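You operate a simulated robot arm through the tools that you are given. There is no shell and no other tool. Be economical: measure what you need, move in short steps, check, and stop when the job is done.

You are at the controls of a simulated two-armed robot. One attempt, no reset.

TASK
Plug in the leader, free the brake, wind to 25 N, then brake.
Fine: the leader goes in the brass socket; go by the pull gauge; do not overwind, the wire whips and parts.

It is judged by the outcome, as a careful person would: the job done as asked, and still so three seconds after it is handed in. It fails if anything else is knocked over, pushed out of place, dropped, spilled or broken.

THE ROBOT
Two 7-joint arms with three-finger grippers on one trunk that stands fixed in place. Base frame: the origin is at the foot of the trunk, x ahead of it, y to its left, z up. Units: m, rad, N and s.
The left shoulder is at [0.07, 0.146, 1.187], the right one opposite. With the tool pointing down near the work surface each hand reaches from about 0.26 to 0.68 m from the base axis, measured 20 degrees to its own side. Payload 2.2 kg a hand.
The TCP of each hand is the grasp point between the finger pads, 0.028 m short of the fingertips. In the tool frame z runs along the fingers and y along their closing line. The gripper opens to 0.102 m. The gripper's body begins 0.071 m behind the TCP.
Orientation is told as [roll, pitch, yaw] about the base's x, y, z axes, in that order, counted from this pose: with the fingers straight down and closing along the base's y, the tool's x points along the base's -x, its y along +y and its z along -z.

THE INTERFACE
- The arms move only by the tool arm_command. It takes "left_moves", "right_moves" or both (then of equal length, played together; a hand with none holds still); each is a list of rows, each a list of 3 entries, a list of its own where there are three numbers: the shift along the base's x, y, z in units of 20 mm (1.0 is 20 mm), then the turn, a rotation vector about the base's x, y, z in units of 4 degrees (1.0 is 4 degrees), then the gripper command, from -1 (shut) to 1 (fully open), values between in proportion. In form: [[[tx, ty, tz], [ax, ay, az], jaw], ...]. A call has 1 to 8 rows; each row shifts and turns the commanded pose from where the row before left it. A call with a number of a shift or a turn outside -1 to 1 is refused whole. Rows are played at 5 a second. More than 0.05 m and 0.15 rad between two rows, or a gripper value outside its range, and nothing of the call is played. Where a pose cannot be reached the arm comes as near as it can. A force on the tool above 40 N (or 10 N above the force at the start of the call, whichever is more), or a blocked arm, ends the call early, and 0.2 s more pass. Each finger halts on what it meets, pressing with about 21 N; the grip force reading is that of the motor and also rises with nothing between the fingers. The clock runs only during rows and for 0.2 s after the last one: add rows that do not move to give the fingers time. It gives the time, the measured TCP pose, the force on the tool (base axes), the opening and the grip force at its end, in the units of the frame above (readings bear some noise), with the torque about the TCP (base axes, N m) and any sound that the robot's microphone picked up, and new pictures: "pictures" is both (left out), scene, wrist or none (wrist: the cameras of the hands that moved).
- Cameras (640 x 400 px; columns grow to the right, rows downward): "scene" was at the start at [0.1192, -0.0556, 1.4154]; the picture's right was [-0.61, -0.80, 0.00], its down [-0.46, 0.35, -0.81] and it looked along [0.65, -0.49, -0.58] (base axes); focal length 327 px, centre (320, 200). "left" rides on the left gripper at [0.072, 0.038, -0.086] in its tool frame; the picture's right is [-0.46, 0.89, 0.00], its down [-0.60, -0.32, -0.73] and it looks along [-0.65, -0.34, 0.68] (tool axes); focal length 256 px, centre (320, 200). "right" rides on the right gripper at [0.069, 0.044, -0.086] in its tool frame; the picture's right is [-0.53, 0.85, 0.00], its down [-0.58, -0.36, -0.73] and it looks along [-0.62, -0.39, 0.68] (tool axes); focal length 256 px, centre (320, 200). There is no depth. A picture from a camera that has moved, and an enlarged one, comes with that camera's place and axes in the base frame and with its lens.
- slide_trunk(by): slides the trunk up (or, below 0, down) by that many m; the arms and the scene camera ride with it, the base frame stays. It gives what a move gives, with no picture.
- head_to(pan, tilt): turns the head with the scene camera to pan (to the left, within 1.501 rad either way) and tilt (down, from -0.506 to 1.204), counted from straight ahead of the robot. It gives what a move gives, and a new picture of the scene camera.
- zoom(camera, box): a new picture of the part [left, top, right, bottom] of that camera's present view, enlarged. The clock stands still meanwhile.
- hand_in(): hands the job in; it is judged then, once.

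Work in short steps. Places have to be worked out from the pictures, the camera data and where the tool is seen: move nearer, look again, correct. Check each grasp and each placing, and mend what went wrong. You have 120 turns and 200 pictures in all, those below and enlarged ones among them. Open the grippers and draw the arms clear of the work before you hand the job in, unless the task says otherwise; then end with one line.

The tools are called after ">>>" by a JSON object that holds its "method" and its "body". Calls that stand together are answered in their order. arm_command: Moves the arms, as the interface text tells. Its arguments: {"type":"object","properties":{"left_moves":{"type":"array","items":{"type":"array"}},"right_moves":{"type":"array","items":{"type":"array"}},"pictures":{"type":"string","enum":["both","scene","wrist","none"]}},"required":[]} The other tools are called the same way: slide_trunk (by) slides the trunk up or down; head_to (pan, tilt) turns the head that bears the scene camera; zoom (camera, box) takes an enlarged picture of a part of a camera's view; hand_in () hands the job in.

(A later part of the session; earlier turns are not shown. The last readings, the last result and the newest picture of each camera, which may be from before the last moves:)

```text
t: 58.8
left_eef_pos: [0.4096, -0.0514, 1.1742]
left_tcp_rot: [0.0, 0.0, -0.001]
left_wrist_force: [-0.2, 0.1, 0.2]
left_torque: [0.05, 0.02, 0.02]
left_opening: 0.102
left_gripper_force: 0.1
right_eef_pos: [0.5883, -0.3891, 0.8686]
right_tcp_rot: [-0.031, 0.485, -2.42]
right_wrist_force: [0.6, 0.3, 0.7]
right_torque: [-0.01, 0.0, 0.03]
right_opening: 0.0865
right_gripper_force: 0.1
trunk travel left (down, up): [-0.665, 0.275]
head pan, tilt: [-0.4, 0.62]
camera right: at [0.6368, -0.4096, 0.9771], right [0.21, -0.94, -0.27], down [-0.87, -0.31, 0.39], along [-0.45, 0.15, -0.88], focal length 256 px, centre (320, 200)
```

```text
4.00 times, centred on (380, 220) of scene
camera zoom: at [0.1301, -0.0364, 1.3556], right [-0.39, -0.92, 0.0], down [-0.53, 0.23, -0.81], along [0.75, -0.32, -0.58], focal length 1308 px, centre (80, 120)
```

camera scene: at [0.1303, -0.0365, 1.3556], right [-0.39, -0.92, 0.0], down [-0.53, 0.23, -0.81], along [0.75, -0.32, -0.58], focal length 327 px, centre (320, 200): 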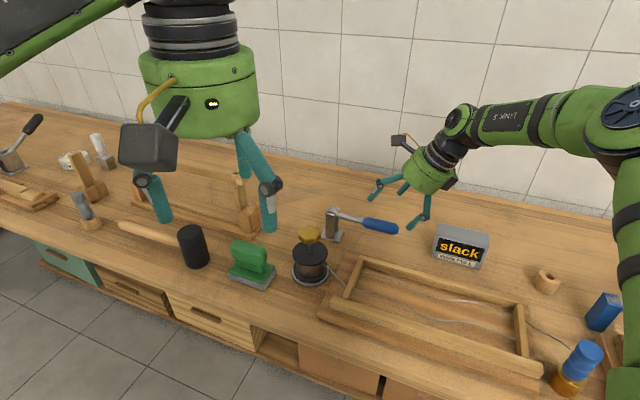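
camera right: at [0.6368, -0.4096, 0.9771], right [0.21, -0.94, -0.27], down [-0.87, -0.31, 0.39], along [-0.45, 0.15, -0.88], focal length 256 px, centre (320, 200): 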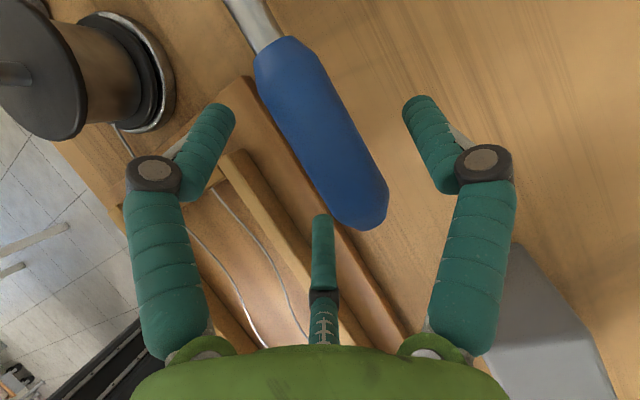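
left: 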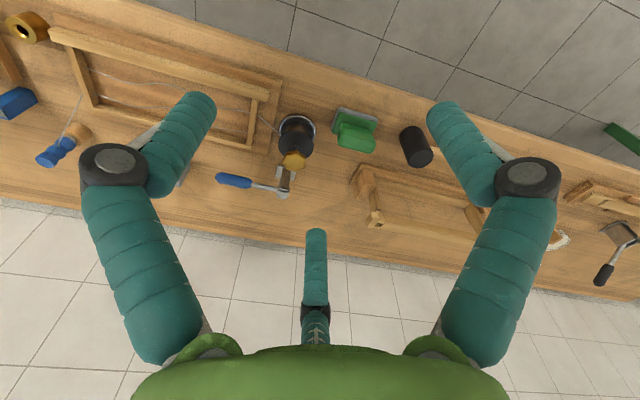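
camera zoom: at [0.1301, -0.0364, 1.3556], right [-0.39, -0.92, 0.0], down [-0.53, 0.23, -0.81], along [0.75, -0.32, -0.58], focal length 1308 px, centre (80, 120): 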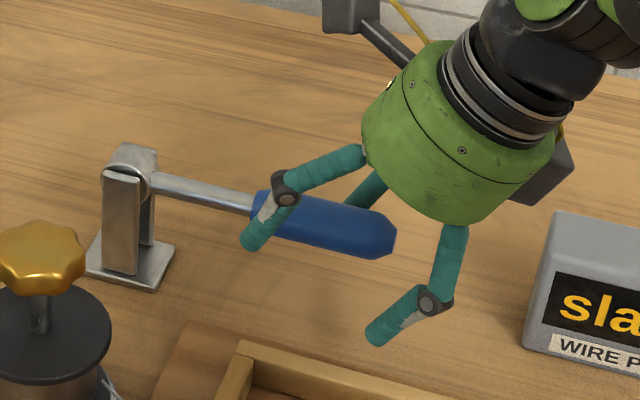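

The handle lies between the rear finger and the two front ones. Closing.

>>> {"method": "arm_command", "body": {"right_moves": [[[0, 0, 0], [0, 0, 0], -0.2], [[0, 0, 0], [0, 0, 0], -1], [[0, 0, 0], [0, 0, 0], -1], [[0, 0, 0], [0, 0, 0], -1]], "pictures": "wrist"}}

>>> {"method": "zoom", "body": {"camera": "scene", "box": [310, 170, 450, 270]}}

```text
t: 59.8
left_eef_pos: [0.4111, -0.0548, 1.1733]
left_tcp_rot: [0.003, 0.002, 0.0]
left_wrist_force: [-0.1, 0.2, -0.7]
left_torque: [0.01, 0.0, 0.0]
left_opening: 0.1021
left_gripper_force: 0.1
right_eef_pos: [0.592, -0.3921, 0.8694]
right_tcp_rot: [-0.021, 0.488, -2.418]
right_wrist_force: [13.8, -18.5, 11.5]
right_torque: [-0.06, -0.08, 1.44]
right_opening: 0.0412
right_gripper_force: 45.1
trunk travel left (down, up): [-0.665, 0.275]
head pan, tilt: [-0.4, 0.62]
camera right: at [0.6388, -0.4136, 0.9783], right [0.21, -0.94, -0.27], down [-0.87, -0.31, 0.38], along [-0.44, 0.15, -0.88], focal length 256 px, centre (320, 200)
```

right: 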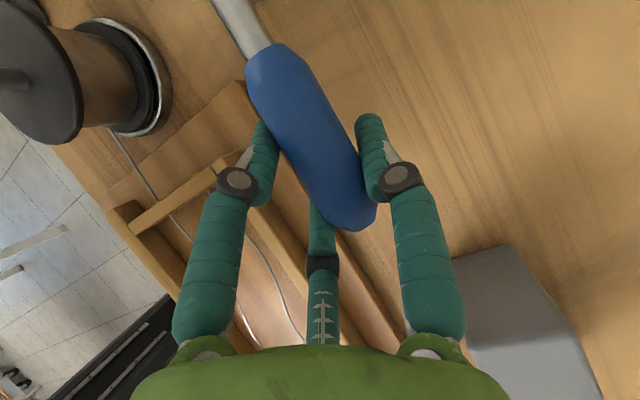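

```text
4.00 times, centred on (380, 220) of scene
camera zoom: at [0.1312, -0.0396, 1.3555], right [-0.39, -0.92, 0.0], down [-0.54, 0.23, -0.81], along [0.75, -0.32, -0.58], focal length 1308 px, centre (80, 120)
```

zoom: 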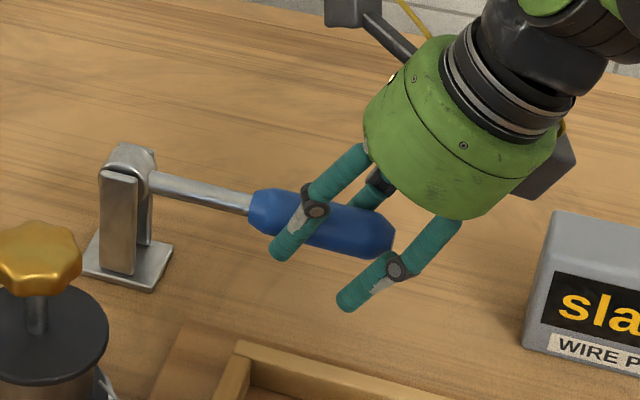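

Gripped (0.041 m, as geometry predicts) with some side load; I relieve it by shifting toward the load, then test a small lift.

>>> {"method": "arm_command", "body": {"right_moves": [[[0.15, -0.2, 0], [0, 0, 0], -1], [[0, 0, 0], [0, 0, 0], -1]], "pictures": "none"}}

>>> {"method": "arm_command", "body": {"right_moves": [[[0, 0, 0.5], [0, 0, 0], -1], [[0.03, 0.03, 0.5], [0, 0, 0], -1], [[0, 0, 0], [0, 0, 0], -1]], "pictures": "none"}}

>>> {"method": "zoom", "body": {"camera": "scene", "box": [310, 170, 450, 270]}}

```text
t: 60.4
left_eef_pos: [0.4092, -0.0531, 1.1739]
left_tcp_rot: [-0.001, 0.002, 0.001]
left_wrist_force: [0.5, -0.7, 0.0]
left_torque: [0.02, 0.02, -0.02]
left_opening: 0.102
left_gripper_force: 0.1
right_eef_pos: [0.5918, -0.3928, 0.8704]
right_tcp_rot: [-0.031, 0.487, -2.421]
right_wrist_force: [7.5, -10.7, 12.1]
right_torque: [0.52, -0.52, 1.33]
right_opening: 0.0412
right_gripper_force: 44.7
trunk travel left (down, up): [-0.665, 0.275]
head pan, tilt: [-0.4, 0.62]
```

```text
t: 61.2
left_eef_pos: [0.4139, -0.0543, 1.1725]
left_tcp_rot: [0.001, 0.005, 0.0]
left_wrist_force: [0.0, 0.0, 0.0]
left_torque: [0.0, 0.0, 0.0]
left_opening: 0.1018
left_gripper_force: 0.0
right_eef_pos: [0.5924, -0.3935, 0.883]
right_tcp_rot: [-0.04, 0.474, -2.419]
right_wrist_force: [2.8, -1.5, -17.1]
right_torque: [-1.31, 1.57, 1.8]
right_opening: 0.041
right_gripper_force: 45.0
trunk travel left (down, up): [-0.665, 0.275]
head pan, tilt: [-0.4, 0.62]
```

```text
4.00 times, centred on (380, 220) of scene
camera zoom: at [0.1348, -0.0386, 1.3549], right [-0.39, -0.92, 0.0], down [-0.54, 0.23, -0.81], along [0.75, -0.32, -0.58], focal length 1308 px, centre (80, 120)
```

zoom: 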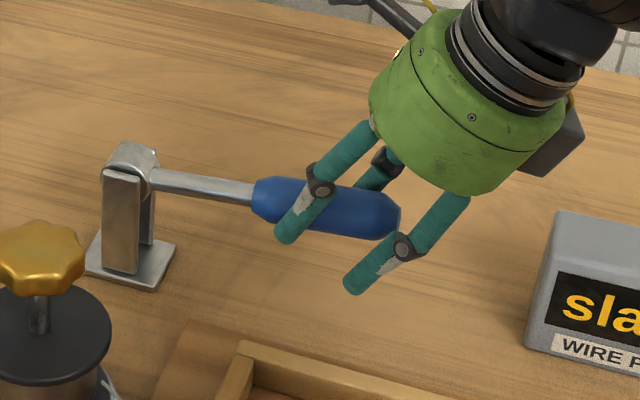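

The lever rises with the hand (handle tip clearly higher). I follow its arc about the pivot, rotating the hand along with it for 20°.

>>> {"method": "arm_command", "body": {"right_moves": [[[0.04, 0.035, 0.46], [-0.67, 0.74, 0], -1], [[0.07, 0.055, 0.45], [-0.67, 0.74, 0], -1], [[0.09, 0.075, 0.45], [-0.67, 0.74, 0], -1], [[0.12, 0.095, 0.44], [-0.67, 0.74, 0], -1], [[0, 0, 0], [0, 0, 0], -1]], "pictures": "scene"}}

>>> {"method": "zoom", "body": {"camera": "scene", "box": [310, 170, 450, 270]}}

```text
t: 62.4
left_eef_pos: [0.4128, -0.0537, 1.1726]
left_tcp_rot: [0.0, 0.002, 0.0]
left_wrist_force: [-0.3, 0.2, -0.1]
left_torque: [0.02, 0.01, 0.01]
left_opening: 0.1018
left_gripper_force: 0.2
right_eef_pos: [0.5992, -0.3862, 0.921]
right_tcp_rot: [-0.033, 0.199, -2.416]
right_wrist_force: [-2.6, -0.4, -16.1]
right_torque: [-0.76, 1.92, 2.1]
right_opening: 0.0409
right_gripper_force: 44.7
trunk travel left (down, up): [-0.665, 0.275]
head pan, tilt: [-0.4, 0.62]
camera scene: at [0.1331, -0.0384, 1.3552], right [-0.39, -0.92, 0.0], down [-0.54, 0.23, -0.81], along [0.75, -0.32, -0.58], focal length 327 px, centre (320, 200)
```

scene: 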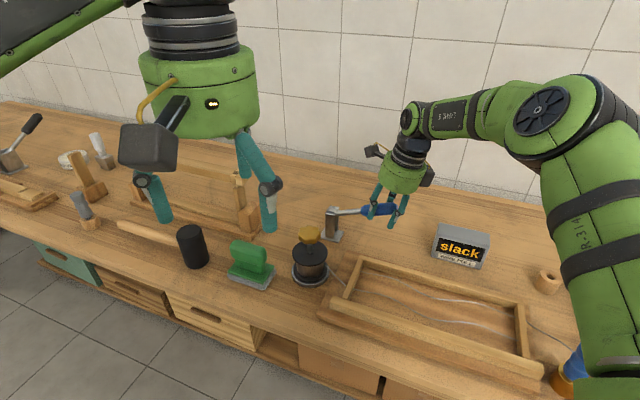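

```text
4.00 times, centred on (380, 220) of scene
camera zoom: at [0.1331, -0.0384, 1.3552], right [-0.39, -0.92, 0.0], down [-0.54, 0.23, -0.81], along [0.75, -0.32, -0.58], focal length 1308 px, centre (80, 120)
```

zoom: 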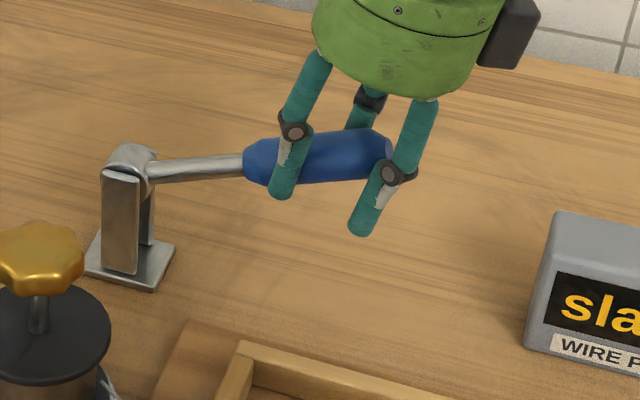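

The lever is at ≈25°. I continue along the arc, now keeping the hand's tilt and letting the handle pivot in the grip.

>>> {"method": "arm_command", "body": {"right_moves": [[[0.17, 0.14, 0.41], [0, 0, 0], -1], [[0.2, 0.16, 0.39], [0, 0, 0], -1], [[0.22, 0.18, 0.37], [0, 0, 0], -1], [[0.24, 0.19, 0.35], [0, 0, 0], -1], [[0, 0, 0], [0, 0, 0], -1]], "pictures": "none"}}

>>> {"method": "zoom", "body": {"camera": "scene", "box": [270, 150, 450, 280]}}

```text
t: 63.6
left_eef_pos: [0.4084, -0.0535, 1.1735]
left_tcp_rot: [0.002, 0.0, 0.002]
left_wrist_force: [0.1, 0.0, 0.6]
left_torque: [-0.02, 0.01, -0.01]
left_opening: 0.1021
left_gripper_force: 0.1
right_eef_pos: [0.6141, -0.3731, 0.9553]
right_tcp_rot: [-0.037, 0.197, -2.415]
right_wrist_force: [-15.7, -3.5, -9.8]
right_torque: [-0.34, 2.45, 1.95]
right_opening: 0.0403
right_gripper_force: 45.1
trunk travel left (down, up): [-0.665, 0.275]
head pan, tilt: [-0.4, 0.62]
```

```text
3.08 times, centred on (360, 215) of scene
camera zoom: at [0.1289, -0.0383, 1.3557], right [-0.39, -0.92, 0.0], down [-0.53, 0.23, -0.81], along [0.75, -0.32, -0.58], focal length 1006 px, centre (197, 154)
```

zoom: 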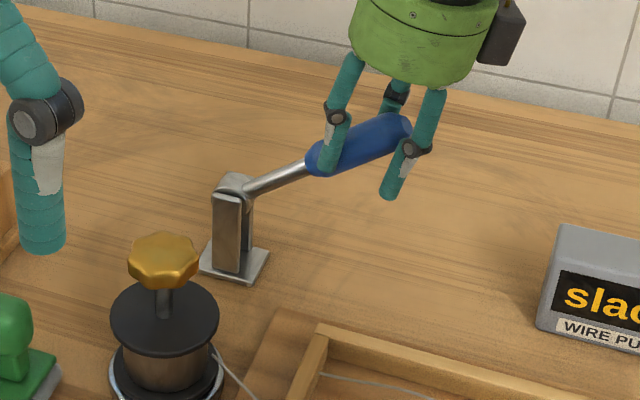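

Lever at about 45°. I continue a few more degrees up the arc.

>>> {"method": "arm_command", "body": {"right_moves": [[[0.25, 0.21, 0.33], [0, 0, 0], -1], [[0.27, 0.22, 0.3], [0, 0, 0], -1], [[0.29, 0.23, 0.28], [0, 0, 0], -1], [[0.3, 0.24, 0.25], [0, 0, 0], -1], [[0, 0, 0], [0, 0, 0], -1]], "pictures": "none"}}

>>> {"method": "zoom", "body": {"camera": "scene", "box": [270, 150, 450, 280]}}

```text
t: 64.8
left_eef_pos: [0.4151, -0.055, 1.1713]
left_tcp_rot: [0.001, 0.007, 0.0]
left_wrist_force: [0.4, -0.9, 0.3]
left_torque: [0.02, 0.0, -0.02]
left_opening: 0.1022
left_gripper_force: 0.0
right_eef_pos: [0.631, -0.3596, 0.9772]
right_tcp_rot: [-0.022, 0.21, -2.424]
right_wrist_force: [17.3, -11.5, -4.7]
right_torque: [0.3, -0.04, 0.08]
right_opening: 0.0353
right_gripper_force: 44.8
right hand out of reach, approached as far as the arm can: row 2, 3, 4
trunk travel left (down, up): [-0.665, 0.275]
head pan, tilt: [-0.4, 0.62]
```

```text
3.08 times, centred on (360, 215) of scene
camera zoom: at [0.1357, -0.04, 1.3549], right [-0.39, -0.92, 0.0], down [-0.54, 0.23, -0.81], along [0.75, -0.32, -0.58], focal length 1006 px, centre (197, 154)
```

zoom: 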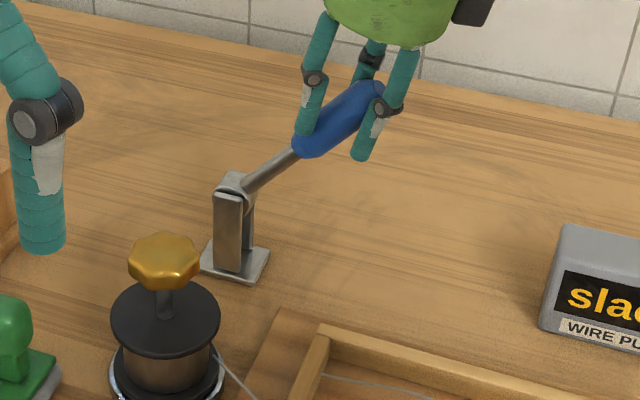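

At reach limit with this tilt; lever ≈50–55°. I release it and back off along the handle to see whether it stays up.

>>> {"method": "arm_command", "body": {"right_moves": [[[0, 0, 0], [0, 0, 0], 0.6], [[0, 0, 0], [0, 0, 0], 0.6], [[-0.4, -0.3, 0.8], [0, 0, 0], 0.6], [[-0.4, -0.3, 0.8], [0, 0, 0], 0.6], [[-0.4, -0.3, 0.8], [0, 0, 0], 0.6], [[-0.4, -0.3, 0.8], [0, 0, 0], 0.6]], "pictures": "none"}}

>>> {"method": "zoom", "body": {"camera": "scene", "box": [250, 130, 450, 280]}}

```text
t: 66.2
left_eef_pos: [0.4088, -0.0509, 1.1733]
left_tcp_rot: [0.0, 0.0, 0.001]
left_wrist_force: [-0.5, 0.9, -1.1]
left_torque: [-0.01, -0.02, -0.02]
left_opening: 0.1022
left_gripper_force: 0.1
right_eef_pos: [0.5908, -0.377, 1.0433]
right_tcp_rot: [-0.026, 0.203, -2.418]
right_wrist_force: [-0.3, 0.6, 0.2]
right_torque: [0.01, -0.07, 0.03]
right_opening: 0.0818
right_gripper_force: 0.1
trunk travel left (down, up): [-0.665, 0.275]
head pan, tilt: [-0.4, 0.62]
```

```text
2.67 times, centred on (350, 205) of scene
camera zoom: at [0.1288, -0.0361, 1.3558], right [-0.39, -0.92, 0.0], down [-0.53, 0.23, -0.81], along [0.75, -0.32, -0.58], focal length 872 px, centre (240, 187)
```

zoom: 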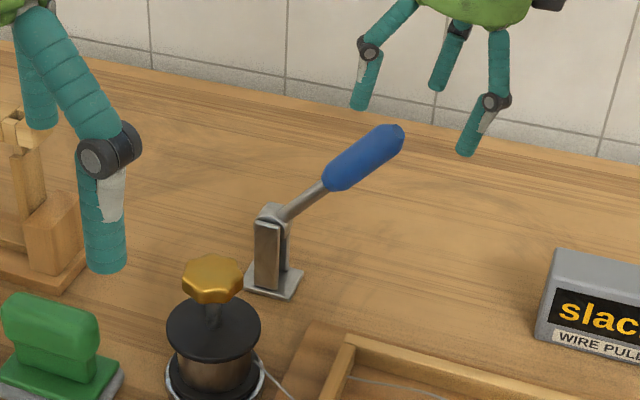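

The lever stays up at ~50° by itself. To be sure the brake is fully free I'll push it further up with shut fingers from the robot's side: first back off, close and tilt 28° more.

>>> {"method": "arm_command", "body": {"right_moves": [[[-0.4, -0.4, 0.3], [0.67, -0.74, 0], 0], [[-0.4, -0.4, 0.2], [0.67, -0.74, 0], -1], [[-0.4, -0.4, 0], [0.67, -0.74, 0], -1], [[-0.4, -0.4, 0], [0.67, -0.74, 0], -1], [[-0.3, -0.3, 0], [0.67, -0.74, 0], -1], [[0, 0, 0], [0.67, -0.74, 0], -1], [[0, 0, 0], [0.67, -0.74, 0], -1], [[0, 0, 0], [0, 0, 0], -1]], "pictures": "none"}}

>>> {"method": "zoom", "body": {"camera": "scene", "box": [250, 130, 450, 280]}}

```text
t: 68.0
left_eef_pos: [0.4106, -0.0529, 1.1738]
left_tcp_rot: [0.0, 0.0, -0.002]
left_wrist_force: [0.4, 0.4, -0.7]
left_torque: [-0.01, 0.0, -0.01]
left_opening: 0.1021
left_gripper_force: 0.1
right_eef_pos: [0.5551, -0.4168, 1.0526]
right_tcp_rot: [-0.033, 0.693, -2.422]
right_wrist_force: [0.0, 0.3, -0.9]
right_torque: [-0.01, 0.0, 0.0]
right_opening: 0.0022
right_gripper_force: 21.2
trunk travel left (down, up): [-0.665, 0.275]
head pan, tilt: [-0.4, 0.62]
```

```text
2.67 times, centred on (350, 205) of scene
camera zoom: at [0.1305, -0.0362, 1.3556], right [-0.39, -0.92, 0.0], down [-0.54, 0.23, -0.81], along [0.75, -0.32, -0.58], focal length 872 px, centre (240, 187)
```

zoom: 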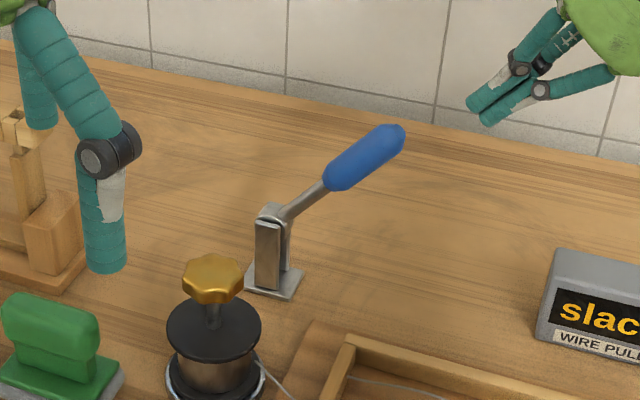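

Hand is in the lever's plane. I descend 75 mm and start pushing away from the robot.

>>> {"method": "arm_command", "body": {"right_moves": [[[0, 0, -1], [0, 0, 0], -1], [[0, 0, -1], [0, 0, 0], -1], [[0, 0, -1], [0, 0, 0], -1], [[0, 0, -0.7], [0, 0, 0], -1], [[0.6, 0.5, 0], [0, 0, 0], -1], [[0.4, 0.33, 0], [0, 0, 0], -1], [[0, 0, 0], [0, 0, 0], -1]], "pictures": "none"}}

>>> {"method": "zoom", "body": {"camera": "scene", "box": [250, 130, 450, 280]}}

```text
t: 69.6
left_eef_pos: [0.4105, -0.0523, 1.1745]
left_tcp_rot: [0.0, -0.001, 0.001]
left_wrist_force: [-0.9, -0.8, -0.5]
left_torque: [0.0, 0.02, 0.01]
left_opening: 0.1023
left_gripper_force: 0.0
right_eef_pos: [0.5754, -0.3993, 0.9812]
right_tcp_rot: [-0.033, 0.693, -2.421]
right_wrist_force: [-0.2, -0.7, 1.3]
right_torque: [-0.02, 0.0, 0.01]
right_opening: 0.0022
right_gripper_force: 21.1
trunk travel left (down, up): [-0.665, 0.275]
head pan, tilt: [-0.4, 0.62]
```

```text
2.67 times, centred on (350, 205) of scene
camera zoom: at [0.13, -0.0368, 1.3556], right [-0.39, -0.92, 0.0], down [-0.53, 0.23, -0.81], along [0.75, -0.32, -0.58], focal length 872 px, centre (240, 187)
```

zoom: 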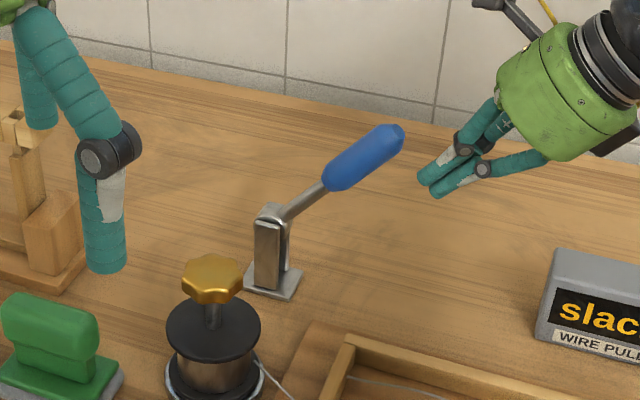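

Fingertips are just in front of the handle. I push on, slightly upward, along the lever's plane.

>>> {"method": "arm_command", "body": {"right_moves": [[[0.5, 0.42, 0], [0, 0, 0], -1], [[0.5, 0.42, 0.1], [0, 0, 0], -1], [[0.5, 0.42, 0.1], [0, 0, 0], -1], [[0.5, 0.42, 0.1], [0, 0, 0], -1], [[0.4, 0.34, 0.1], [0, 0, 0], -1], [[0, 0, 0], [0, 0, 0], -1]], "pictures": "none"}}

>>> {"method": "zoom", "body": {"camera": "scene", "box": [250, 130, 450, 280]}}

```text
t: 70.6
left_eef_pos: [0.4087, -0.0513, 1.1739]
left_tcp_rot: [-0.001, -0.001, 0.002]
left_wrist_force: [0.8, 0.4, -0.7]
left_torque: [-0.06, 0.02, 0.0]
left_opening: 0.1021
left_gripper_force: 0.1
right_eef_pos: [0.6038, -0.3747, 0.9738]
right_tcp_rot: [-0.055, 0.661, -2.431]
right_wrist_force: [-9.9, -4.4, -6.4]
right_torque: [0.51, -0.83, -0.21]
right_opening: 0.0061
right_gripper_force: 31.5
trunk travel left (down, up): [-0.665, 0.275]
head pan, tilt: [-0.4, 0.62]
stopped in row 5 (right hand): the force on the tool passed its limit at 55 N (the readings are from after the stop); the commanded pose is now the measured one
```

```text
2.67 times, centred on (350, 205) of scene
camera zoom: at [0.1285, -0.0361, 1.3559], right [-0.39, -0.92, 0.0], down [-0.53, 0.23, -0.81], along [0.75, -0.32, -0.58], focal length 872 px, centre (240, 187)
```

zoom: 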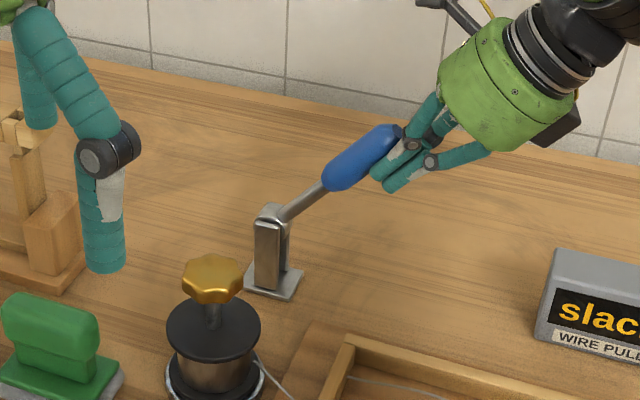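

At 55 N it does not budge: the lever is at its end stop, so the brake is fully free. I back the right hand off and park it above the lever, ready to press it down later.

>>> {"method": "arm_command", "body": {"right_moves": [[[-0.6, -0.5, 0], [0, 0, 0], -1], [[-0.6, -0.5, 0], [0, 0, 0], -1], [[-0.6, -0.5, 0.5], [0, 0, 0], -1], [[0, 0, 1], [0, 0, 0], -1], [[0, 0, 1], [0, 0, 0], -1], [[0, 0, 1], [0, 0, 0], -1], [[0, 0, 1], [0, 0, 0], -1]], "pictures": "scene"}}

>>> {"method": "arm_command", "body": {"left_moves": [[[0.8, -0.7, 0], [0, 0, 0], 0.6], [[0.8, -0.7, 0], [0, 0, 0], 0.6], [[0.8, -0.7, 0], [0, 0, 0], 0.6], [[0.8, -0.7, 0], [0, 0, 0], 0.6], [[0.8, -0.7, 0], [0, 0, 0], 0.6], [[0.8, -0.7, 0], [0, 0, 0], 0.6], [[0.8, -0.7, 0], [0, 0, 0], 0.6], [[0.8, -0.7, 0], [0, 0, 0], 0.6]], "pictures": "none"}}

```text
t: 72.2
left_eef_pos: [0.409, -0.0521, 1.1738]
left_tcp_rot: [0.0, -0.001, 0.0]
left_wrist_force: [-0.7, -1.0, -0.6]
left_torque: [0.01, 0.01, 0.05]
left_opening: 0.1022
left_gripper_force: 0.1
right_eef_pos: [0.5737, -0.4025, 1.0664]
right_tcp_rot: [-0.051, 0.67, -2.43]
right_wrist_force: [-0.4, -0.2, 0.1]
right_torque: [-0.01, 0.02, -0.04]
right_opening: 0.0019
right_gripper_force: 31.7
trunk travel left (down, up): [-0.665, 0.275]
head pan, tilt: [-0.4, 0.62]
camera scene: at [0.1298, -0.036, 1.3556], right [-0.39, -0.92, 0.0], down [-0.53, 0.23, -0.81], along [0.75, -0.32, -0.58], focal length 327 px, centre (320, 200)
```

scene: 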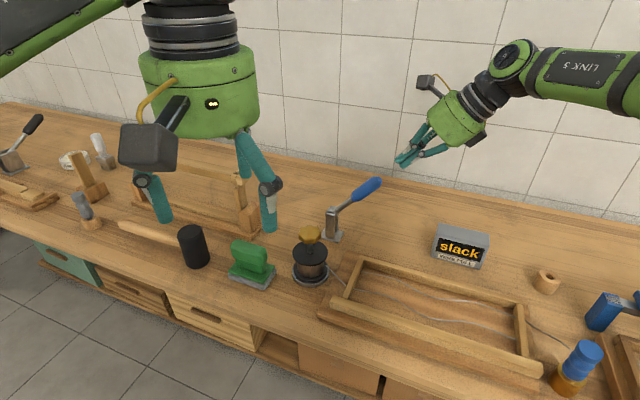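

```text
t: 74.0
left_eef_pos: [0.4841, -0.1147, 1.1544]
left_tcp_rot: [-0.006, 0.0, 0.007]
left_wrist_force: [0.2, 0.0, 0.4]
left_torque: [0.02, -0.05, 0.01]
left_opening: 0.0817
left_gripper_force: 0.1
left hand out of reach, approached as far as the arm can: row 5, 6, 7, 8
right_eef_pos: [0.5724, -0.4035, 1.0665]
right_tcp_rot: [-0.05, 0.669, -2.429]
right_wrist_force: [0.0, 0.8, 0.4]
right_torque: [-0.01, 0.03, 0.03]
right_opening: 0.0021
right_gripper_force: 31.5
trunk travel left (down, up): [-0.665, 0.275]
head pan, tilt: [-0.4, 0.62]
```

The geometry suggests the wrist sits above the shoulder, so raising the trunk increases reach. I raise it 0.15 m and try the left hand toward the knob at a lower height.

>>> {"method": "slide_trunk", "body": {"by": 0.15}}

>>> {"method": "arm_command", "body": {"left_moves": [[[0, 0, -1], [0, 0, 0], 0.6], [[0, 0, -1], [0, 0, 0], 0.6], [[0, 0, -1], [0, 0, 0], 0.6], [[0, 0, -1], [0, 0, 0], 0.6], [[0, 0, -1], [0, 0, 0], 0.6], [[0, 0, -1], [0, 0, 0], 0.6], [[0, 0, -1], [0, 0, 0], 0.6], [[0, 0, -1], [0, 0, 0], 0.6]], "pictures": "none"}}

>>> {"method": "arm_command", "body": {"left_moves": [[[0.7, -0.6, -1], [0, 0, 0], 0.6], [[0.7, -0.6, -1], [0, 0, 0], 0.6], [[0.7, -0.6, -1], [0, 0, 0], 0.6], [[0.7, -0.6, -1], [0, 0, 0], 0.6], [[0.7, -0.6, 0], [0, 0, 0], 0.6], [[0.7, -0.6, 0], [0, 0, 0], 0.6], [[0.7, -0.6, 0], [0, 0, 0], 0.6], [[0.7, -0.6, 0], [0, 0, 0], 0.6]], "pictures": "both"}}

```text
t: 75.8
left_eef_pos: [0.4838, -0.1141, 1.3045]
left_tcp_rot: [-0.006, 0.001, 0.003]
left_wrist_force: [-0.2, -0.2, 0.0]
left_torque: [0.0, -0.01, 0.02]
left_opening: 0.0814
left_gripper_force: 0.1
right_eef_pos: [0.5739, -0.404, 1.2158]
right_tcp_rot: [-0.052, 0.669, -2.429]
right_wrist_force: [0.6, -1.1, 0.5]
right_torque: [0.02, -0.01, -0.01]
right_opening: 0.0022
right_gripper_force: 31.4
trunk travel left (down, up): [-0.815, 0.125]
head pan, tilt: [-0.4, 0.62]
```

```text
t: 77.5
left_eef_pos: [0.4796, -0.1181, 1.1442]
left_tcp_rot: [-0.003, 0.001, 0.001]
left_wrist_force: [0.4, -0.6, 0.6]
left_torque: [0.0, 0.03, -0.01]
left_opening: 0.0818
left_gripper_force: 0.1
right_eef_pos: [0.5728, -0.404, 1.2158]
right_tcp_rot: [-0.051, 0.668, -2.429]
right_wrist_force: [-0.6, -0.1, 0.2]
right_torque: [0.02, -0.02, -0.03]
right_opening: 0.002
right_gripper_force: 31.3
trunk travel left (down, up): [-0.815, 0.125]
head pan, tilt: [-0.4, 0.62]
```

```text
t: 79.3
left_eef_pos: [0.5176, -0.1455, 1.0913]
left_tcp_rot: [-0.002, -0.002, 0.001]
left_wrist_force: [-0.2, -0.4, 1.7]
left_torque: [0.03, -0.01, -0.02]
left_opening: 0.0818
left_gripper_force: 0.1
left hand out of reach, approached as far as the arm can: row 3, 4, 5, 6, 7, 8
right_eef_pos: [0.572, -0.4043, 1.2163]
right_tcp_rot: [-0.051, 0.669, -2.429]
right_wrist_force: [0.8, 0.7, 0.2]
right_torque: [-0.01, 0.03, 0.0]
right_opening: 0.0021
right_gripper_force: 31.3
trunk travel left (down, up): [-0.815, 0.125]
head pan, tilt: [-0.4, 0.62]
camera scene: at [0.1303, -0.0368, 1.5056], right [-0.39, -0.92, 0.0], down [-0.53, 0.23, -0.81], along [0.75, -0.32, -0.58], focal length 327 px, centre (320, 200)
camera left: at [0.445, -0.1073, 1.1766], right [0.46, 0.89, 0.0], down [0.6, -0.32, 0.73], along [0.65, -0.34, -0.68], focal length 256 px, centre (320, 200)
```

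scene: 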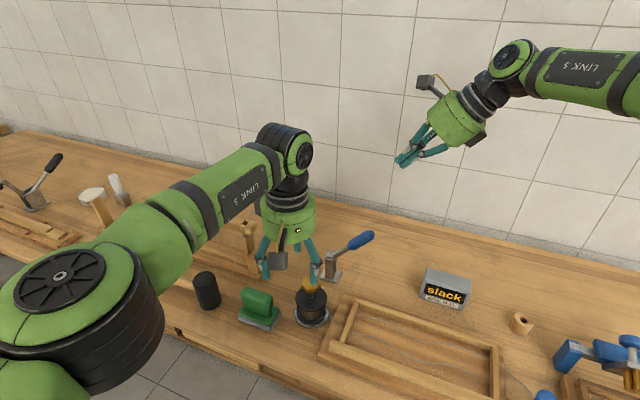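
left: 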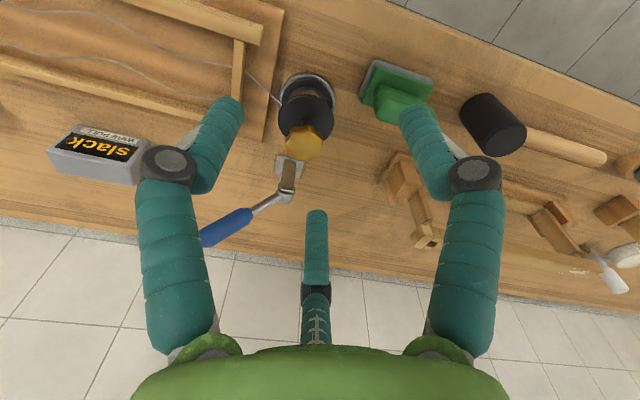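

The right arm gained reach with turned-out yaw; by mirror the left should with positive yaw. I turn the left hand +32° while moving toward the knob.

>>> {"method": "arm_command", "body": {"left_moves": [[[0, 0, 0], [0, 0, 1], 0.6], [[0, 0, 0], [0, 0, 1], 0.6], [[0, 0, 0], [0, 0, 1], 0.6], [[0, 0, 0], [0, 0, 1], 0.6], [[0.3, -0.25, -0.5], [0, 0, 1], 0.6], [[0.5, -0.4, -0.5], [0, 0, 1], 0.6], [[0.5, -0.4, -0.5], [0, 0, 1], 0.6], [[0.5, -0.4, -0.5], [0, 0, 1], 0.6]], "pictures": "none"}}

>>> {"method": "arm_command", "body": {"left_moves": [[[0.6, -0.5, 0], [0, 0, 1], 0.6], [[0.6, -0.5, 0], [0, 0, 1], 0.6], [[0.6, -0.5, 0], [0, 0, 1], 0.6], [[0.6, -0.5, 0], [0, 0, 1], 0.6]], "pictures": "both"}}

```text
t: 81.2
left_eef_pos: [0.5483, -0.1155, 1.0595]
left_tcp_rot: [-0.004, 0.001, 0.526]
left_wrist_force: [0.0, 0.3, -0.3]
left_torque: [0.02, 0.02, 0.02]
left_opening: 0.0816
left_gripper_force: 0.0
left hand out of reach, approached as far as the arm can: row 5, 6, 7, 8
right_eef_pos: [0.5729, -0.4028, 1.2148]
right_tcp_rot: [-0.047, 0.668, -2.43]
right_wrist_force: [0.4, 0.3, -1.0]
right_torque: [0.03, 0.0, 0.0]
right_opening: 0.0021
right_gripper_force: 31.2
trunk travel left (down, up): [-0.815, 0.125]
head pan, tilt: [-0.4, 0.62]
```

```text
t: 82.2
left_eef_pos: [0.5601, -0.0918, 1.0611]
left_tcp_rot: [-0.002, 0.0, 0.841]
left_wrist_force: [0.3, 0.3, -0.2]
left_torque: [-0.01, 0.01, 0.01]
left_opening: 0.0815
left_gripper_force: 0.2
left hand out of reach, approached as far as the arm can: row 1, 2, 3, 4
right_eef_pos: [0.5735, -0.4034, 1.216]
right_tcp_rot: [-0.05, 0.669, -2.431]
right_wrist_force: [-0.3, -0.3, -0.3]
right_torque: [0.03, 0.0, -0.01]
right_opening: 0.0023
right_gripper_force: 31.3
trunk travel left (down, up): [-0.815, 0.125]
head pan, tilt: [-0.4, 0.62]
camera scene: at [0.1305, -0.036, 1.5056], right [-0.39, -0.92, 0.0], down [-0.54, 0.23, -0.81], along [0.75, -0.32, -0.58], focal length 327 px, centre (320, 200)
camera left: at [0.4836, -0.1207, 1.1461], right [-0.35, 0.94, 0.0], down [0.64, 0.24, 0.73], along [0.69, 0.25, -0.68], focal length 256 px, centre (320, 200)
```

scene: 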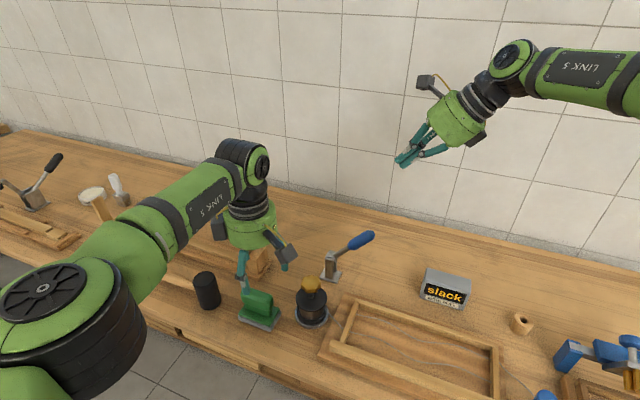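
left: 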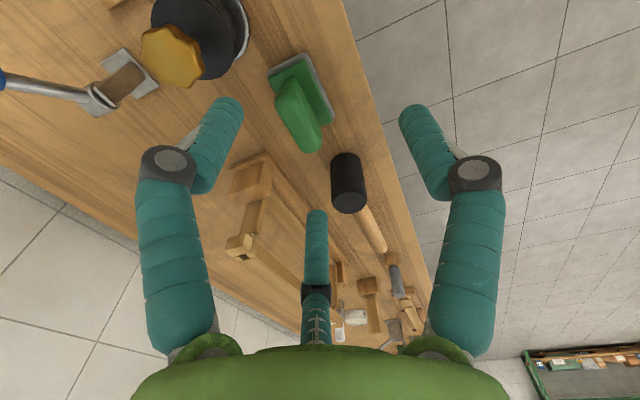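

The left arm's straight-down reach (~0.54 m from its shoulder) falls short of the knob, while the right can reach it easily. I retract the left arm, lower the trunk to its original height and bring the right hand over the knob to test winding; first retract.

>>> {"method": "arm_command", "body": {"left_moves": [[[-0.5, 0, 1], [0, 0, 0], 0.6], [[-1, 0.3, 1], [0, 0, 0], 0.6], [[-1, 0.3, 1], [0, 0, 0], 0.6], [[-1, 0.3, 1], [0, 0, 0], 0.6], [[-1, 0.3, 1], [0, 0, 0], 0.6], [[-1, 0.3, 1], [0, 0, 0], 0.6], [[-1, 0.3, 1], [0, 0, 0], 0.6], [[-1, 0.3, 1], [0, 0, 0], 0.6]], "right_moves": [[[0, 0, 0], [-0.67, 0.74, 0], -1], [[0, 0, 0], [-0.67, 0.74, 0], -1], [[0, 0, 0], [-0.67, 0.74, 0], -1], [[0, 0, 0], [-0.67, 0.74, 0], 0], [[0, 0, 0], [-0.67, 0.74, 0], 0.6], [[0, 0, 0], [-0.67, 0.74, 0], 0.6], [[0, 0, 0], [-0.67, 0.74, 0], 0.6], [[0, 0, 0], [-0.67, 0.74, 0], 0.6]], "pictures": "none"}}

>>> {"method": "slide_trunk", "body": {"by": -0.09}}

>>> {"method": "arm_command", "body": {"right_moves": [[[-0.3, 0.8, 0], [-0.67, 0.74, 0], 0.6], [[0, 1, 0], [-0.3, 0.35, 0], 0.6], [[0, 1, 0], [0, 0, 0], 0.6], [[0, 1, 0], [0, 0, 0], 0.6], [[0, 1, 0], [0, 0, 0], 0.6], [[0, 1, 0], [0, 0, 0], 0.6], [[0.3, 1, 0], [0, 0, 0], 0.6], [[0.5, 1, 0], [0, 0, 0], 0.6]], "pictures": "both"}}

```text
t: 84.0
left_eef_pos: [0.4098, -0.0499, 1.2213]
left_tcp_rot: [-0.002, 0.002, 0.84]
left_wrist_force: [0.2, 0.4, 0.5]
left_torque: [-0.03, 0.02, 0.03]
left_opening: 0.0816
left_gripper_force: 0.2
right_eef_pos: [0.5733, -0.4022, 1.2167]
right_tcp_rot: [-0.039, 0.109, -2.425]
right_wrist_force: [0.2, -0.8, 0.0]
right_torque: [0.01, 0.01, 0.01]
right_opening: 0.0815
right_gripper_force: 0.1
trunk travel left (down, up): [-0.815, 0.125]
head pan, tilt: [-0.4, 0.62]
```

```text
t: 85.2
left_eef_pos: [0.4099, -0.0506, 1.1318]
left_tcp_rot: [0.0, 0.0, 0.836]
left_wrist_force: [0.4, 0.5, 0.3]
left_torque: [-0.01, 0.02, -0.02]
left_opening: 0.0814
left_gripper_force: 0.1
right_eef_pos: [0.574, -0.4043, 1.1256]
right_tcp_rot: [-0.036, 0.113, -2.425]
right_wrist_force: [0.1, -0.2, -0.8]
right_torque: [0.01, 0.0, 0.0]
right_opening: 0.0817
right_gripper_force: 0.0
trunk travel left (down, up): [-0.725, 0.215]
head pan, tilt: [-0.4, 0.62]
```

```text
t: 87.0
left_eef_pos: [0.4102, -0.0509, 1.1311]
left_tcp_rot: [-0.002, 0.0, 0.84]
left_wrist_force: [-0.2, -0.9, -0.4]
left_torque: [-0.03, -0.03, 0.0]
left_opening: 0.0819
left_gripper_force: 0.0
right_eef_pos: [0.573, -0.2518, 1.1259]
right_tcp_rot: [-0.034, 0.011, -2.426]
right_wrist_force: [0.6, -0.3, 0.0]
right_torque: [-0.02, -0.02, -0.03]
right_opening: 0.0816
right_gripper_force: 0.1
right hand out of reach, approached as far as the arm can: row 8
trunk travel left (down, up): [-0.725, 0.215]
head pan, tilt: [-0.4, 0.62]
camera scene: at [0.1301, -0.0364, 1.4156], right [-0.39, -0.92, 0.0], down [-0.53, 0.23, -0.81], along [0.75, -0.32, -0.58], focal length 327 px, centre (320, 200)
camera right: at [0.6544, -0.2421, 1.2114], right [0.15, -0.99, -0.03], down [-0.66, -0.13, 0.74], along [-0.73, -0.09, -0.67], focal length 256 px, centre (320, 200)
```

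scene: 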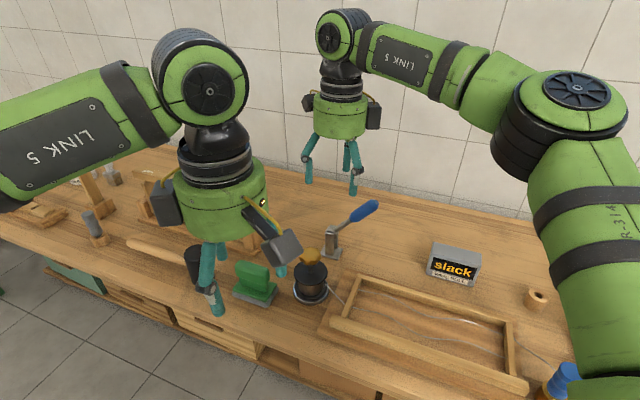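
right: 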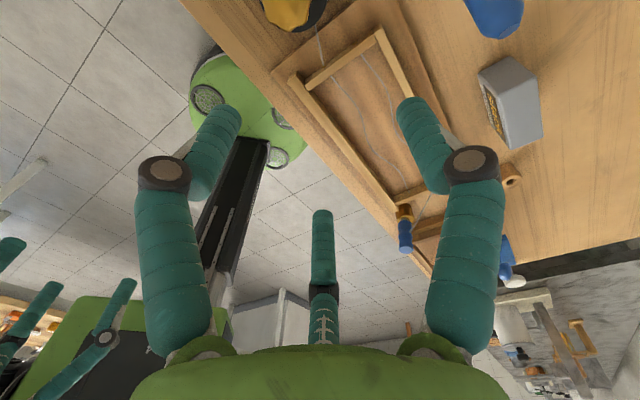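

I correct the ~2° residual tilt and move over the knob at z ≈ 1.0.

>>> {"method": "arm_command", "body": {"right_moves": [[[0, 0.5, -1], [-0.47, -0.2, 0], 0.6], [[0.2, 0.5, -1], [0, 0, 0], 0.6], [[0.3, 0.5, -1], [0, 0, 0], 0.6], [[0.3, 0.5, -1], [0, 0, 0], 0.6], [[0.35, 0.1, -1], [0, 0, 0], 0.6], [[0, 0, -1], [0, 0, 0], 0.6], [[0, 0, 0], [0, 0, 0], 0.6]], "pictures": "both"}}

>>> {"method": "zoom", "body": {"camera": "scene", "box": [260, 170, 400, 310]}}

```text
t: 88.6
left_eef_pos: [0.4103, -0.0492, 1.131]
left_tcp_rot: [-0.003, 0.0, 0.839]
left_wrist_force: [1.2, -0.5, -0.7]
left_torque: [0.06, 0.01, -0.01]
left_opening: 0.0815
left_gripper_force: 0.0
right_eef_pos: [0.5598, -0.2281, 1.0075]
right_tcp_rot: [-0.001, 0.002, -2.424]
right_wrist_force: [0.1, 0.0, -0.4]
right_torque: [0.01, 0.01, 0.0]
right_opening: 0.0814
right_gripper_force: 0.1
right hand out of reach, approached as far as the arm can: row 2, 3, 4, 5, 6
trunk travel left (down, up): [-0.725, 0.215]
head pan, tilt: [-0.4, 0.62]
camera scene: at [0.1302, -0.0364, 1.4156], right [-0.39, -0.92, 0.0], down [-0.53, 0.23, -0.81], along [0.75, -0.32, -0.58], focal length 327 px, centre (320, 200)
camera right: at [0.641, -0.2159, 1.0942], right [0.15, -0.99, 0.0], down [-0.67, -0.11, 0.73], along [-0.72, -0.11, -0.68], focal length 256 px, centre (320, 200)
```

scene: 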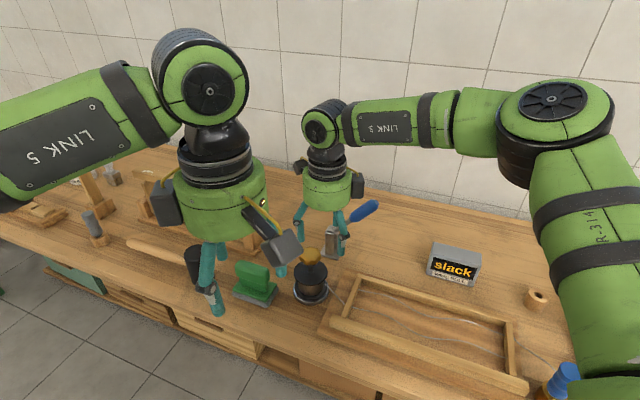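
right: 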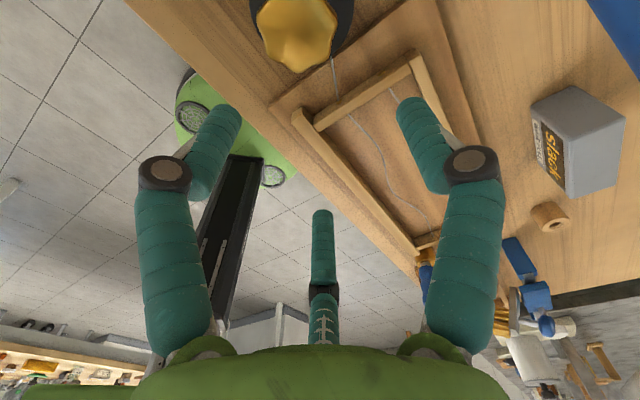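

```text
2.86 times, centred on (330, 240) of scene
camera zoom: at [0.1302, -0.0364, 1.4156], right [-0.39, -0.92, 0.0], down [-0.53, 0.23, -0.81], along [0.75, -0.32, -0.58], focal length 934 px, centre (291, 86)
```

zoom: 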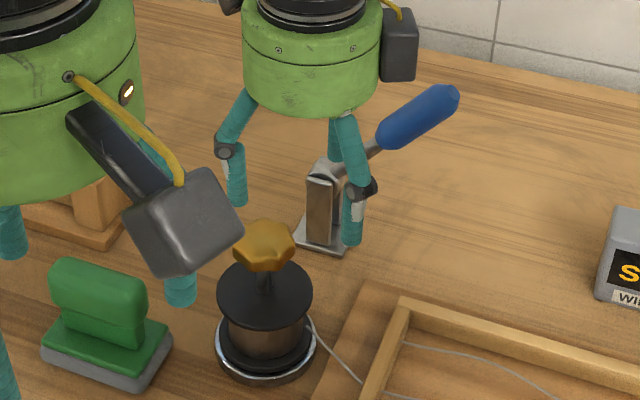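

The wrist limit depends on yaw relative to the arm's bearing; I back yaw off to ≈ -118° and go over the knob at (0.598, -0.209).

>>> {"method": "arm_command", "body": {"right_moves": [[[0, 0, 0.3], [0, 0, 1], 0.6], [[0, 0, 0.3], [0, 0, 1], 0.6], [[0, 0, 0], [0, 0, 1], 0.6], [[0, 0, 0], [0, 0, 1], 0.6], [[0, 0, 0], [0, 0, 1], 0.6], [[0.95, 0.45, 0], [0, 0, 0], 0.6], [[0.95, 0.5, 0], [0, 0, 0], 0.6], [[0, 0, 0], [0, 0, 0], 0.6]], "pictures": "wrist"}}

```text
t: 90.4
left_eef_pos: [0.4097, -0.0506, 1.1306]
left_tcp_rot: [0.0, 0.001, 0.838]
left_wrist_force: [0.0, 0.2, -0.1]
left_torque: [-0.03, -0.03, 0.0]
left_opening: 0.0816
left_gripper_force: 0.1
right_eef_pos: [0.5621, -0.2275, 1.023]
right_tcp_rot: [-0.002, 0.001, -2.075]
right_wrist_force: [0.7, 0.4, -0.6]
right_torque: [0.01, 0.01, 0.02]
right_opening: 0.0815
right_gripper_force: 0.0
right hand out of reach, approached as far as the arm can: row 6, 7
trunk travel left (down, up): [-0.725, 0.215]
head pan, tilt: [-0.4, 0.62]
camera right: at [0.6345, -0.1884, 1.1094], right [0.48, -0.88, 0.0], down [-0.6, -0.33, 0.73], along [-0.64, -0.35, -0.68], focal length 256 px, centre (320, 200)
```

right: 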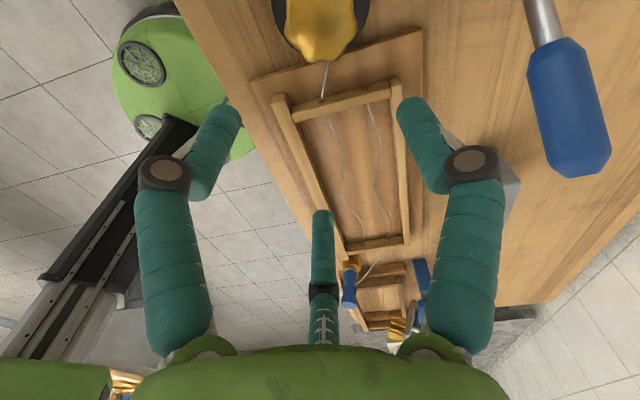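

Unexpectedly short here; at the lever the arm reached 0.58 m with the trunk 0.06 m lower. I lower the trunk by 0.08 m (hand raised first) and retry.

>>> {"method": "arm_command", "body": {"right_moves": [[[0, 0, 1], [0, 0, 0], 0.6], [[0, 0, 1], [0, 0, 0], 0.6], [[0, 0, 1], [0, 0, 0], 0.6]], "pictures": "none"}}

>>> {"method": "slide_trunk", "body": {"by": -0.08}}

>>> {"method": "arm_command", "body": {"right_moves": [[[0.9, 0.4, 0], [0, 0, 0], 0.6], [[0.9, 0.5, 0], [0, 0, 0], 0.6], [[0, 0, 0], [0, 0, 0], 0.6]], "pictures": "none"}}

```text
t: 91.2
left_eef_pos: [0.411, -0.0498, 1.1302]
left_tcp_rot: [-0.001, 0.0, 0.838]
left_wrist_force: [0.3, -0.1, 0.2]
left_torque: [0.03, -0.03, 0.01]
left_opening: 0.0814
left_gripper_force: 0.0
right_eef_pos: [0.5652, -0.2279, 1.0842]
right_tcp_rot: [-0.005, -0.004, -2.074]
right_wrist_force: [0.4, -0.1, -0.3]
right_torque: [-0.03, -0.01, 0.03]
right_opening: 0.0817
right_gripper_force: 0.0
trunk travel left (down, up): [-0.725, 0.215]
head pan, tilt: [-0.4, 0.62]
```

```text
t: 92.4
left_eef_pos: [0.4092, -0.0503, 1.0506]
left_tcp_rot: [-0.003, -0.001, 0.838]
left_wrist_force: [0.6, 0.4, 0.2]
left_torque: [0.0, -0.01, -0.04]
left_opening: 0.0815
left_gripper_force: 0.1
right_eef_pos: [0.5639, -0.2278, 1.0047]
right_tcp_rot: [-0.002, -0.001, -2.074]
right_wrist_force: [0.0, -1.2, 0.1]
right_torque: [0.03, 0.0, -0.04]
right_opening: 0.0817
right_gripper_force: 0.0
trunk travel left (down, up): [-0.645, 0.295]
head pan, tilt: [-0.4, 0.62]
```

```text
t: 93.2
left_eef_pos: [0.4098, -0.0501, 1.0514]
left_tcp_rot: [-0.002, 0.0, 0.837]
left_wrist_force: [0.2, 0.0, 0.2]
left_torque: [-0.01, -0.01, 0.0]
left_opening: 0.0816
left_gripper_force: 0.0
right_eef_pos: [0.5656, -0.2279, 1.006]
right_tcp_rot: [-0.002, 0.0, -2.076]
right_wrist_force: [0.1, -0.1, -0.8]
right_torque: [-0.01, 0.01, 0.01]
right_opening: 0.0816
right_gripper_force: 0.0
right hand out of reach, approached as far as the arm can: row 1, 2
trunk travel left (down, up): [-0.645, 0.295]
head pan, tilt: [-0.4, 0.62]
```

The limit did not change with height, so I probe directions separately: a pure +x step, then a pure +y step.

>>> {"method": "arm_command", "body": {"right_moves": [[[1, 0, 0], [0, 0, 0], 0.6], [[0, 0, 0], [0, 0, 0], 0.6]], "pictures": "none"}}

>>> {"method": "arm_command", "body": {"right_moves": [[[0, 1, 0], [0, 0, 0], 0.6], [[0, 0, 0], [0, 0, 0], 0.6]], "pictures": "none"}}

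>>> {"method": "arm_command", "body": {"right_moves": [[[0, 0, -1], [0, 0, 0], 0.6], [[0, 0, 0], [0, 0, 0], 0.6]], "pictures": "none"}}

```text
t: 93.8
left_eef_pos: [0.4101, -0.0486, 1.0504]
left_tcp_rot: [-0.003, 0.0, 0.838]
left_wrist_force: [0.0, 0.4, -0.3]
left_torque: [-0.02, -0.03, 0.01]
left_opening: 0.0816
left_gripper_force: 0.2
right_eef_pos: [0.5677, -0.2315, 1.0033]
right_tcp_rot: [-0.002, 0.0, -2.075]
right_wrist_force: [0.6, -0.4, -0.3]
right_torque: [0.02, 0.0, -0.02]
right_opening: 0.0814
right_gripper_force: 0.0
right hand out of reach, approached as far as the arm can: row 1
trunk travel left (down, up): [-0.645, 0.295]
head pan, tilt: [-0.4, 0.62]
```

```text
t: 94.4
left_eef_pos: [0.4105, -0.0504, 1.0502]
left_tcp_rot: [-0.001, 0.001, 0.837]
left_wrist_force: [-0.3, 0.2, -0.6]
left_torque: [0.0, 0.02, -0.02]
left_opening: 0.0816
left_gripper_force: 0.0
right_eef_pos: [0.5605, -0.2171, 1.0043]
right_tcp_rot: [-0.001, -0.001, -2.074]
right_wrist_force: [0.5, 0.0, -0.2]
right_torque: [0.03, -0.01, 0.0]
right_opening: 0.0815
right_gripper_force: 0.0
right hand out of reach, approached as far as the arm can: row 1
trunk travel left (down, up): [-0.645, 0.295]
head pan, tilt: [-0.4, 0.62]
```

```text
t: 95.0
left_eef_pos: [0.4091, -0.0511, 1.0511]
left_tcp_rot: [-0.001, 0.002, 0.837]
left_wrist_force: [-0.1, -0.2, -0.3]
left_torque: [0.0, -0.01, 0.02]
left_opening: 0.0817
left_gripper_force: 0.0
right_eef_pos: [0.5596, -0.2153, 0.9831]
right_tcp_rot: [0.001, 0.0, -2.073]
right_wrist_force: [-0.2, 0.4, -0.4]
right_torque: [0.03, 0.01, 0.02]
right_opening: 0.0817
right_gripper_force: 0.2
trunk travel left (down, up): [-0.645, 0.295]
head pan, tilt: [-0.4, 0.62]
```

The boundary is not a plain radius, so arm posture (yaw) matters. I turn the hand toward yaw ≈ -1.0 while nudging toward the knob.

>>> {"method": "arm_command", "body": {"right_moves": [[[0.2, 0, 0], [0, 0, 1], 0.6], [[0.2, 0, 0], [0, 0, 1], 0.6], [[0.2, 0, 0], [0, 0, 1], 0.6], [[0.2, 0, 0], [0, 0, 1], 0.6], [[0.2, 0, 0], [0, 0, 1], 0.6], [[0.2, 0, 0], [0, 0, 1], 0.6], [[0.2, 0, 0], [0, 0, 1], 0.6], [[0.2, 0, 0], [0, 0, 1], 0.6]], "pictures": "none"}}

>>> {"method": "arm_command", "body": {"right_moves": [[[0.2, 0, 0], [0, 0, 1], 0.6], [[0.2, 0, 0], [0, 0, 1], 0.6], [[0.2, 0, 0], [0, 0, 1], 0.6], [[0.2, 0, 0], [0, 0, 1], 0.6], [[0.2, 0, 0], [0, 0, 1], 0.6], [[0.2, 0, 0], [0, 0, 1], 0.6], [[0.2, 0, 0], [0, 0, 1], 0.6], [[0.2, 0, 0], [0, 0, 1], 0.6]], "pictures": "scene"}}

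```text
t: 96.8
left_eef_pos: [0.4109, -0.0505, 1.0512]
left_tcp_rot: [-0.002, -0.001, 0.837]
left_wrist_force: [-0.1, 0.1, -0.1]
left_torque: [-0.04, -0.02, -0.06]
left_opening: 0.0817
left_gripper_force: 0.0
right_eef_pos: [0.5693, -0.2308, 0.9836]
right_tcp_rot: [-0.001, -0.003, -1.515]
right_wrist_force: [0.9, 1.0, -0.1]
right_torque: [-0.01, 0.03, -0.01]
right_opening: 0.0814
right_gripper_force: 0.0
right hand out of reach, approached as far as the arm can: row 1, 2, 3, 4, 5, 6, 7, 8
trunk travel left (down, up): [-0.645, 0.295]
head pan, tilt: [-0.4, 0.62]
```

```text
t: 98.6
left_eef_pos: [0.4104, -0.0501, 1.0512]
left_tcp_rot: [-0.003, 0.0, 0.837]
left_wrist_force: [-0.1, 0.2, 0.1]
left_torque: [0.02, 0.01, 0.02]
left_opening: 0.0812
left_gripper_force: 0.1
right_eef_pos: [0.5749, -0.2409, 0.9844]
right_tcp_rot: [-0.002, -0.003, -0.957]
right_wrist_force: [-0.2, 0.1, 0.7]
right_torque: [0.02, 0.0, 0.0]
right_opening: 0.0818
right_gripper_force: 0.0
right hand out of reach, approached as far as the arm can: row 1, 2, 3, 4, 5, 6, 7
trunk travel left (down, up): [-0.645, 0.295]
head pan, tilt: [-0.4, 0.62]
camera scene: at [0.1303, -0.0366, 1.3356], right [-0.39, -0.92, 0.0], down [-0.53, 0.23, -0.81], along [0.75, -0.32, -0.58], focal length 327 px, centre (320, 200)
```

scene: 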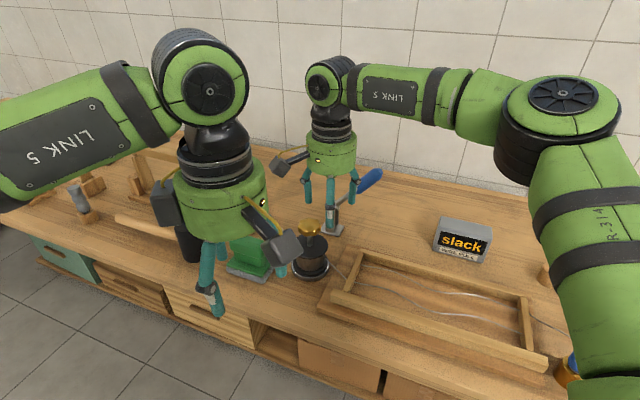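

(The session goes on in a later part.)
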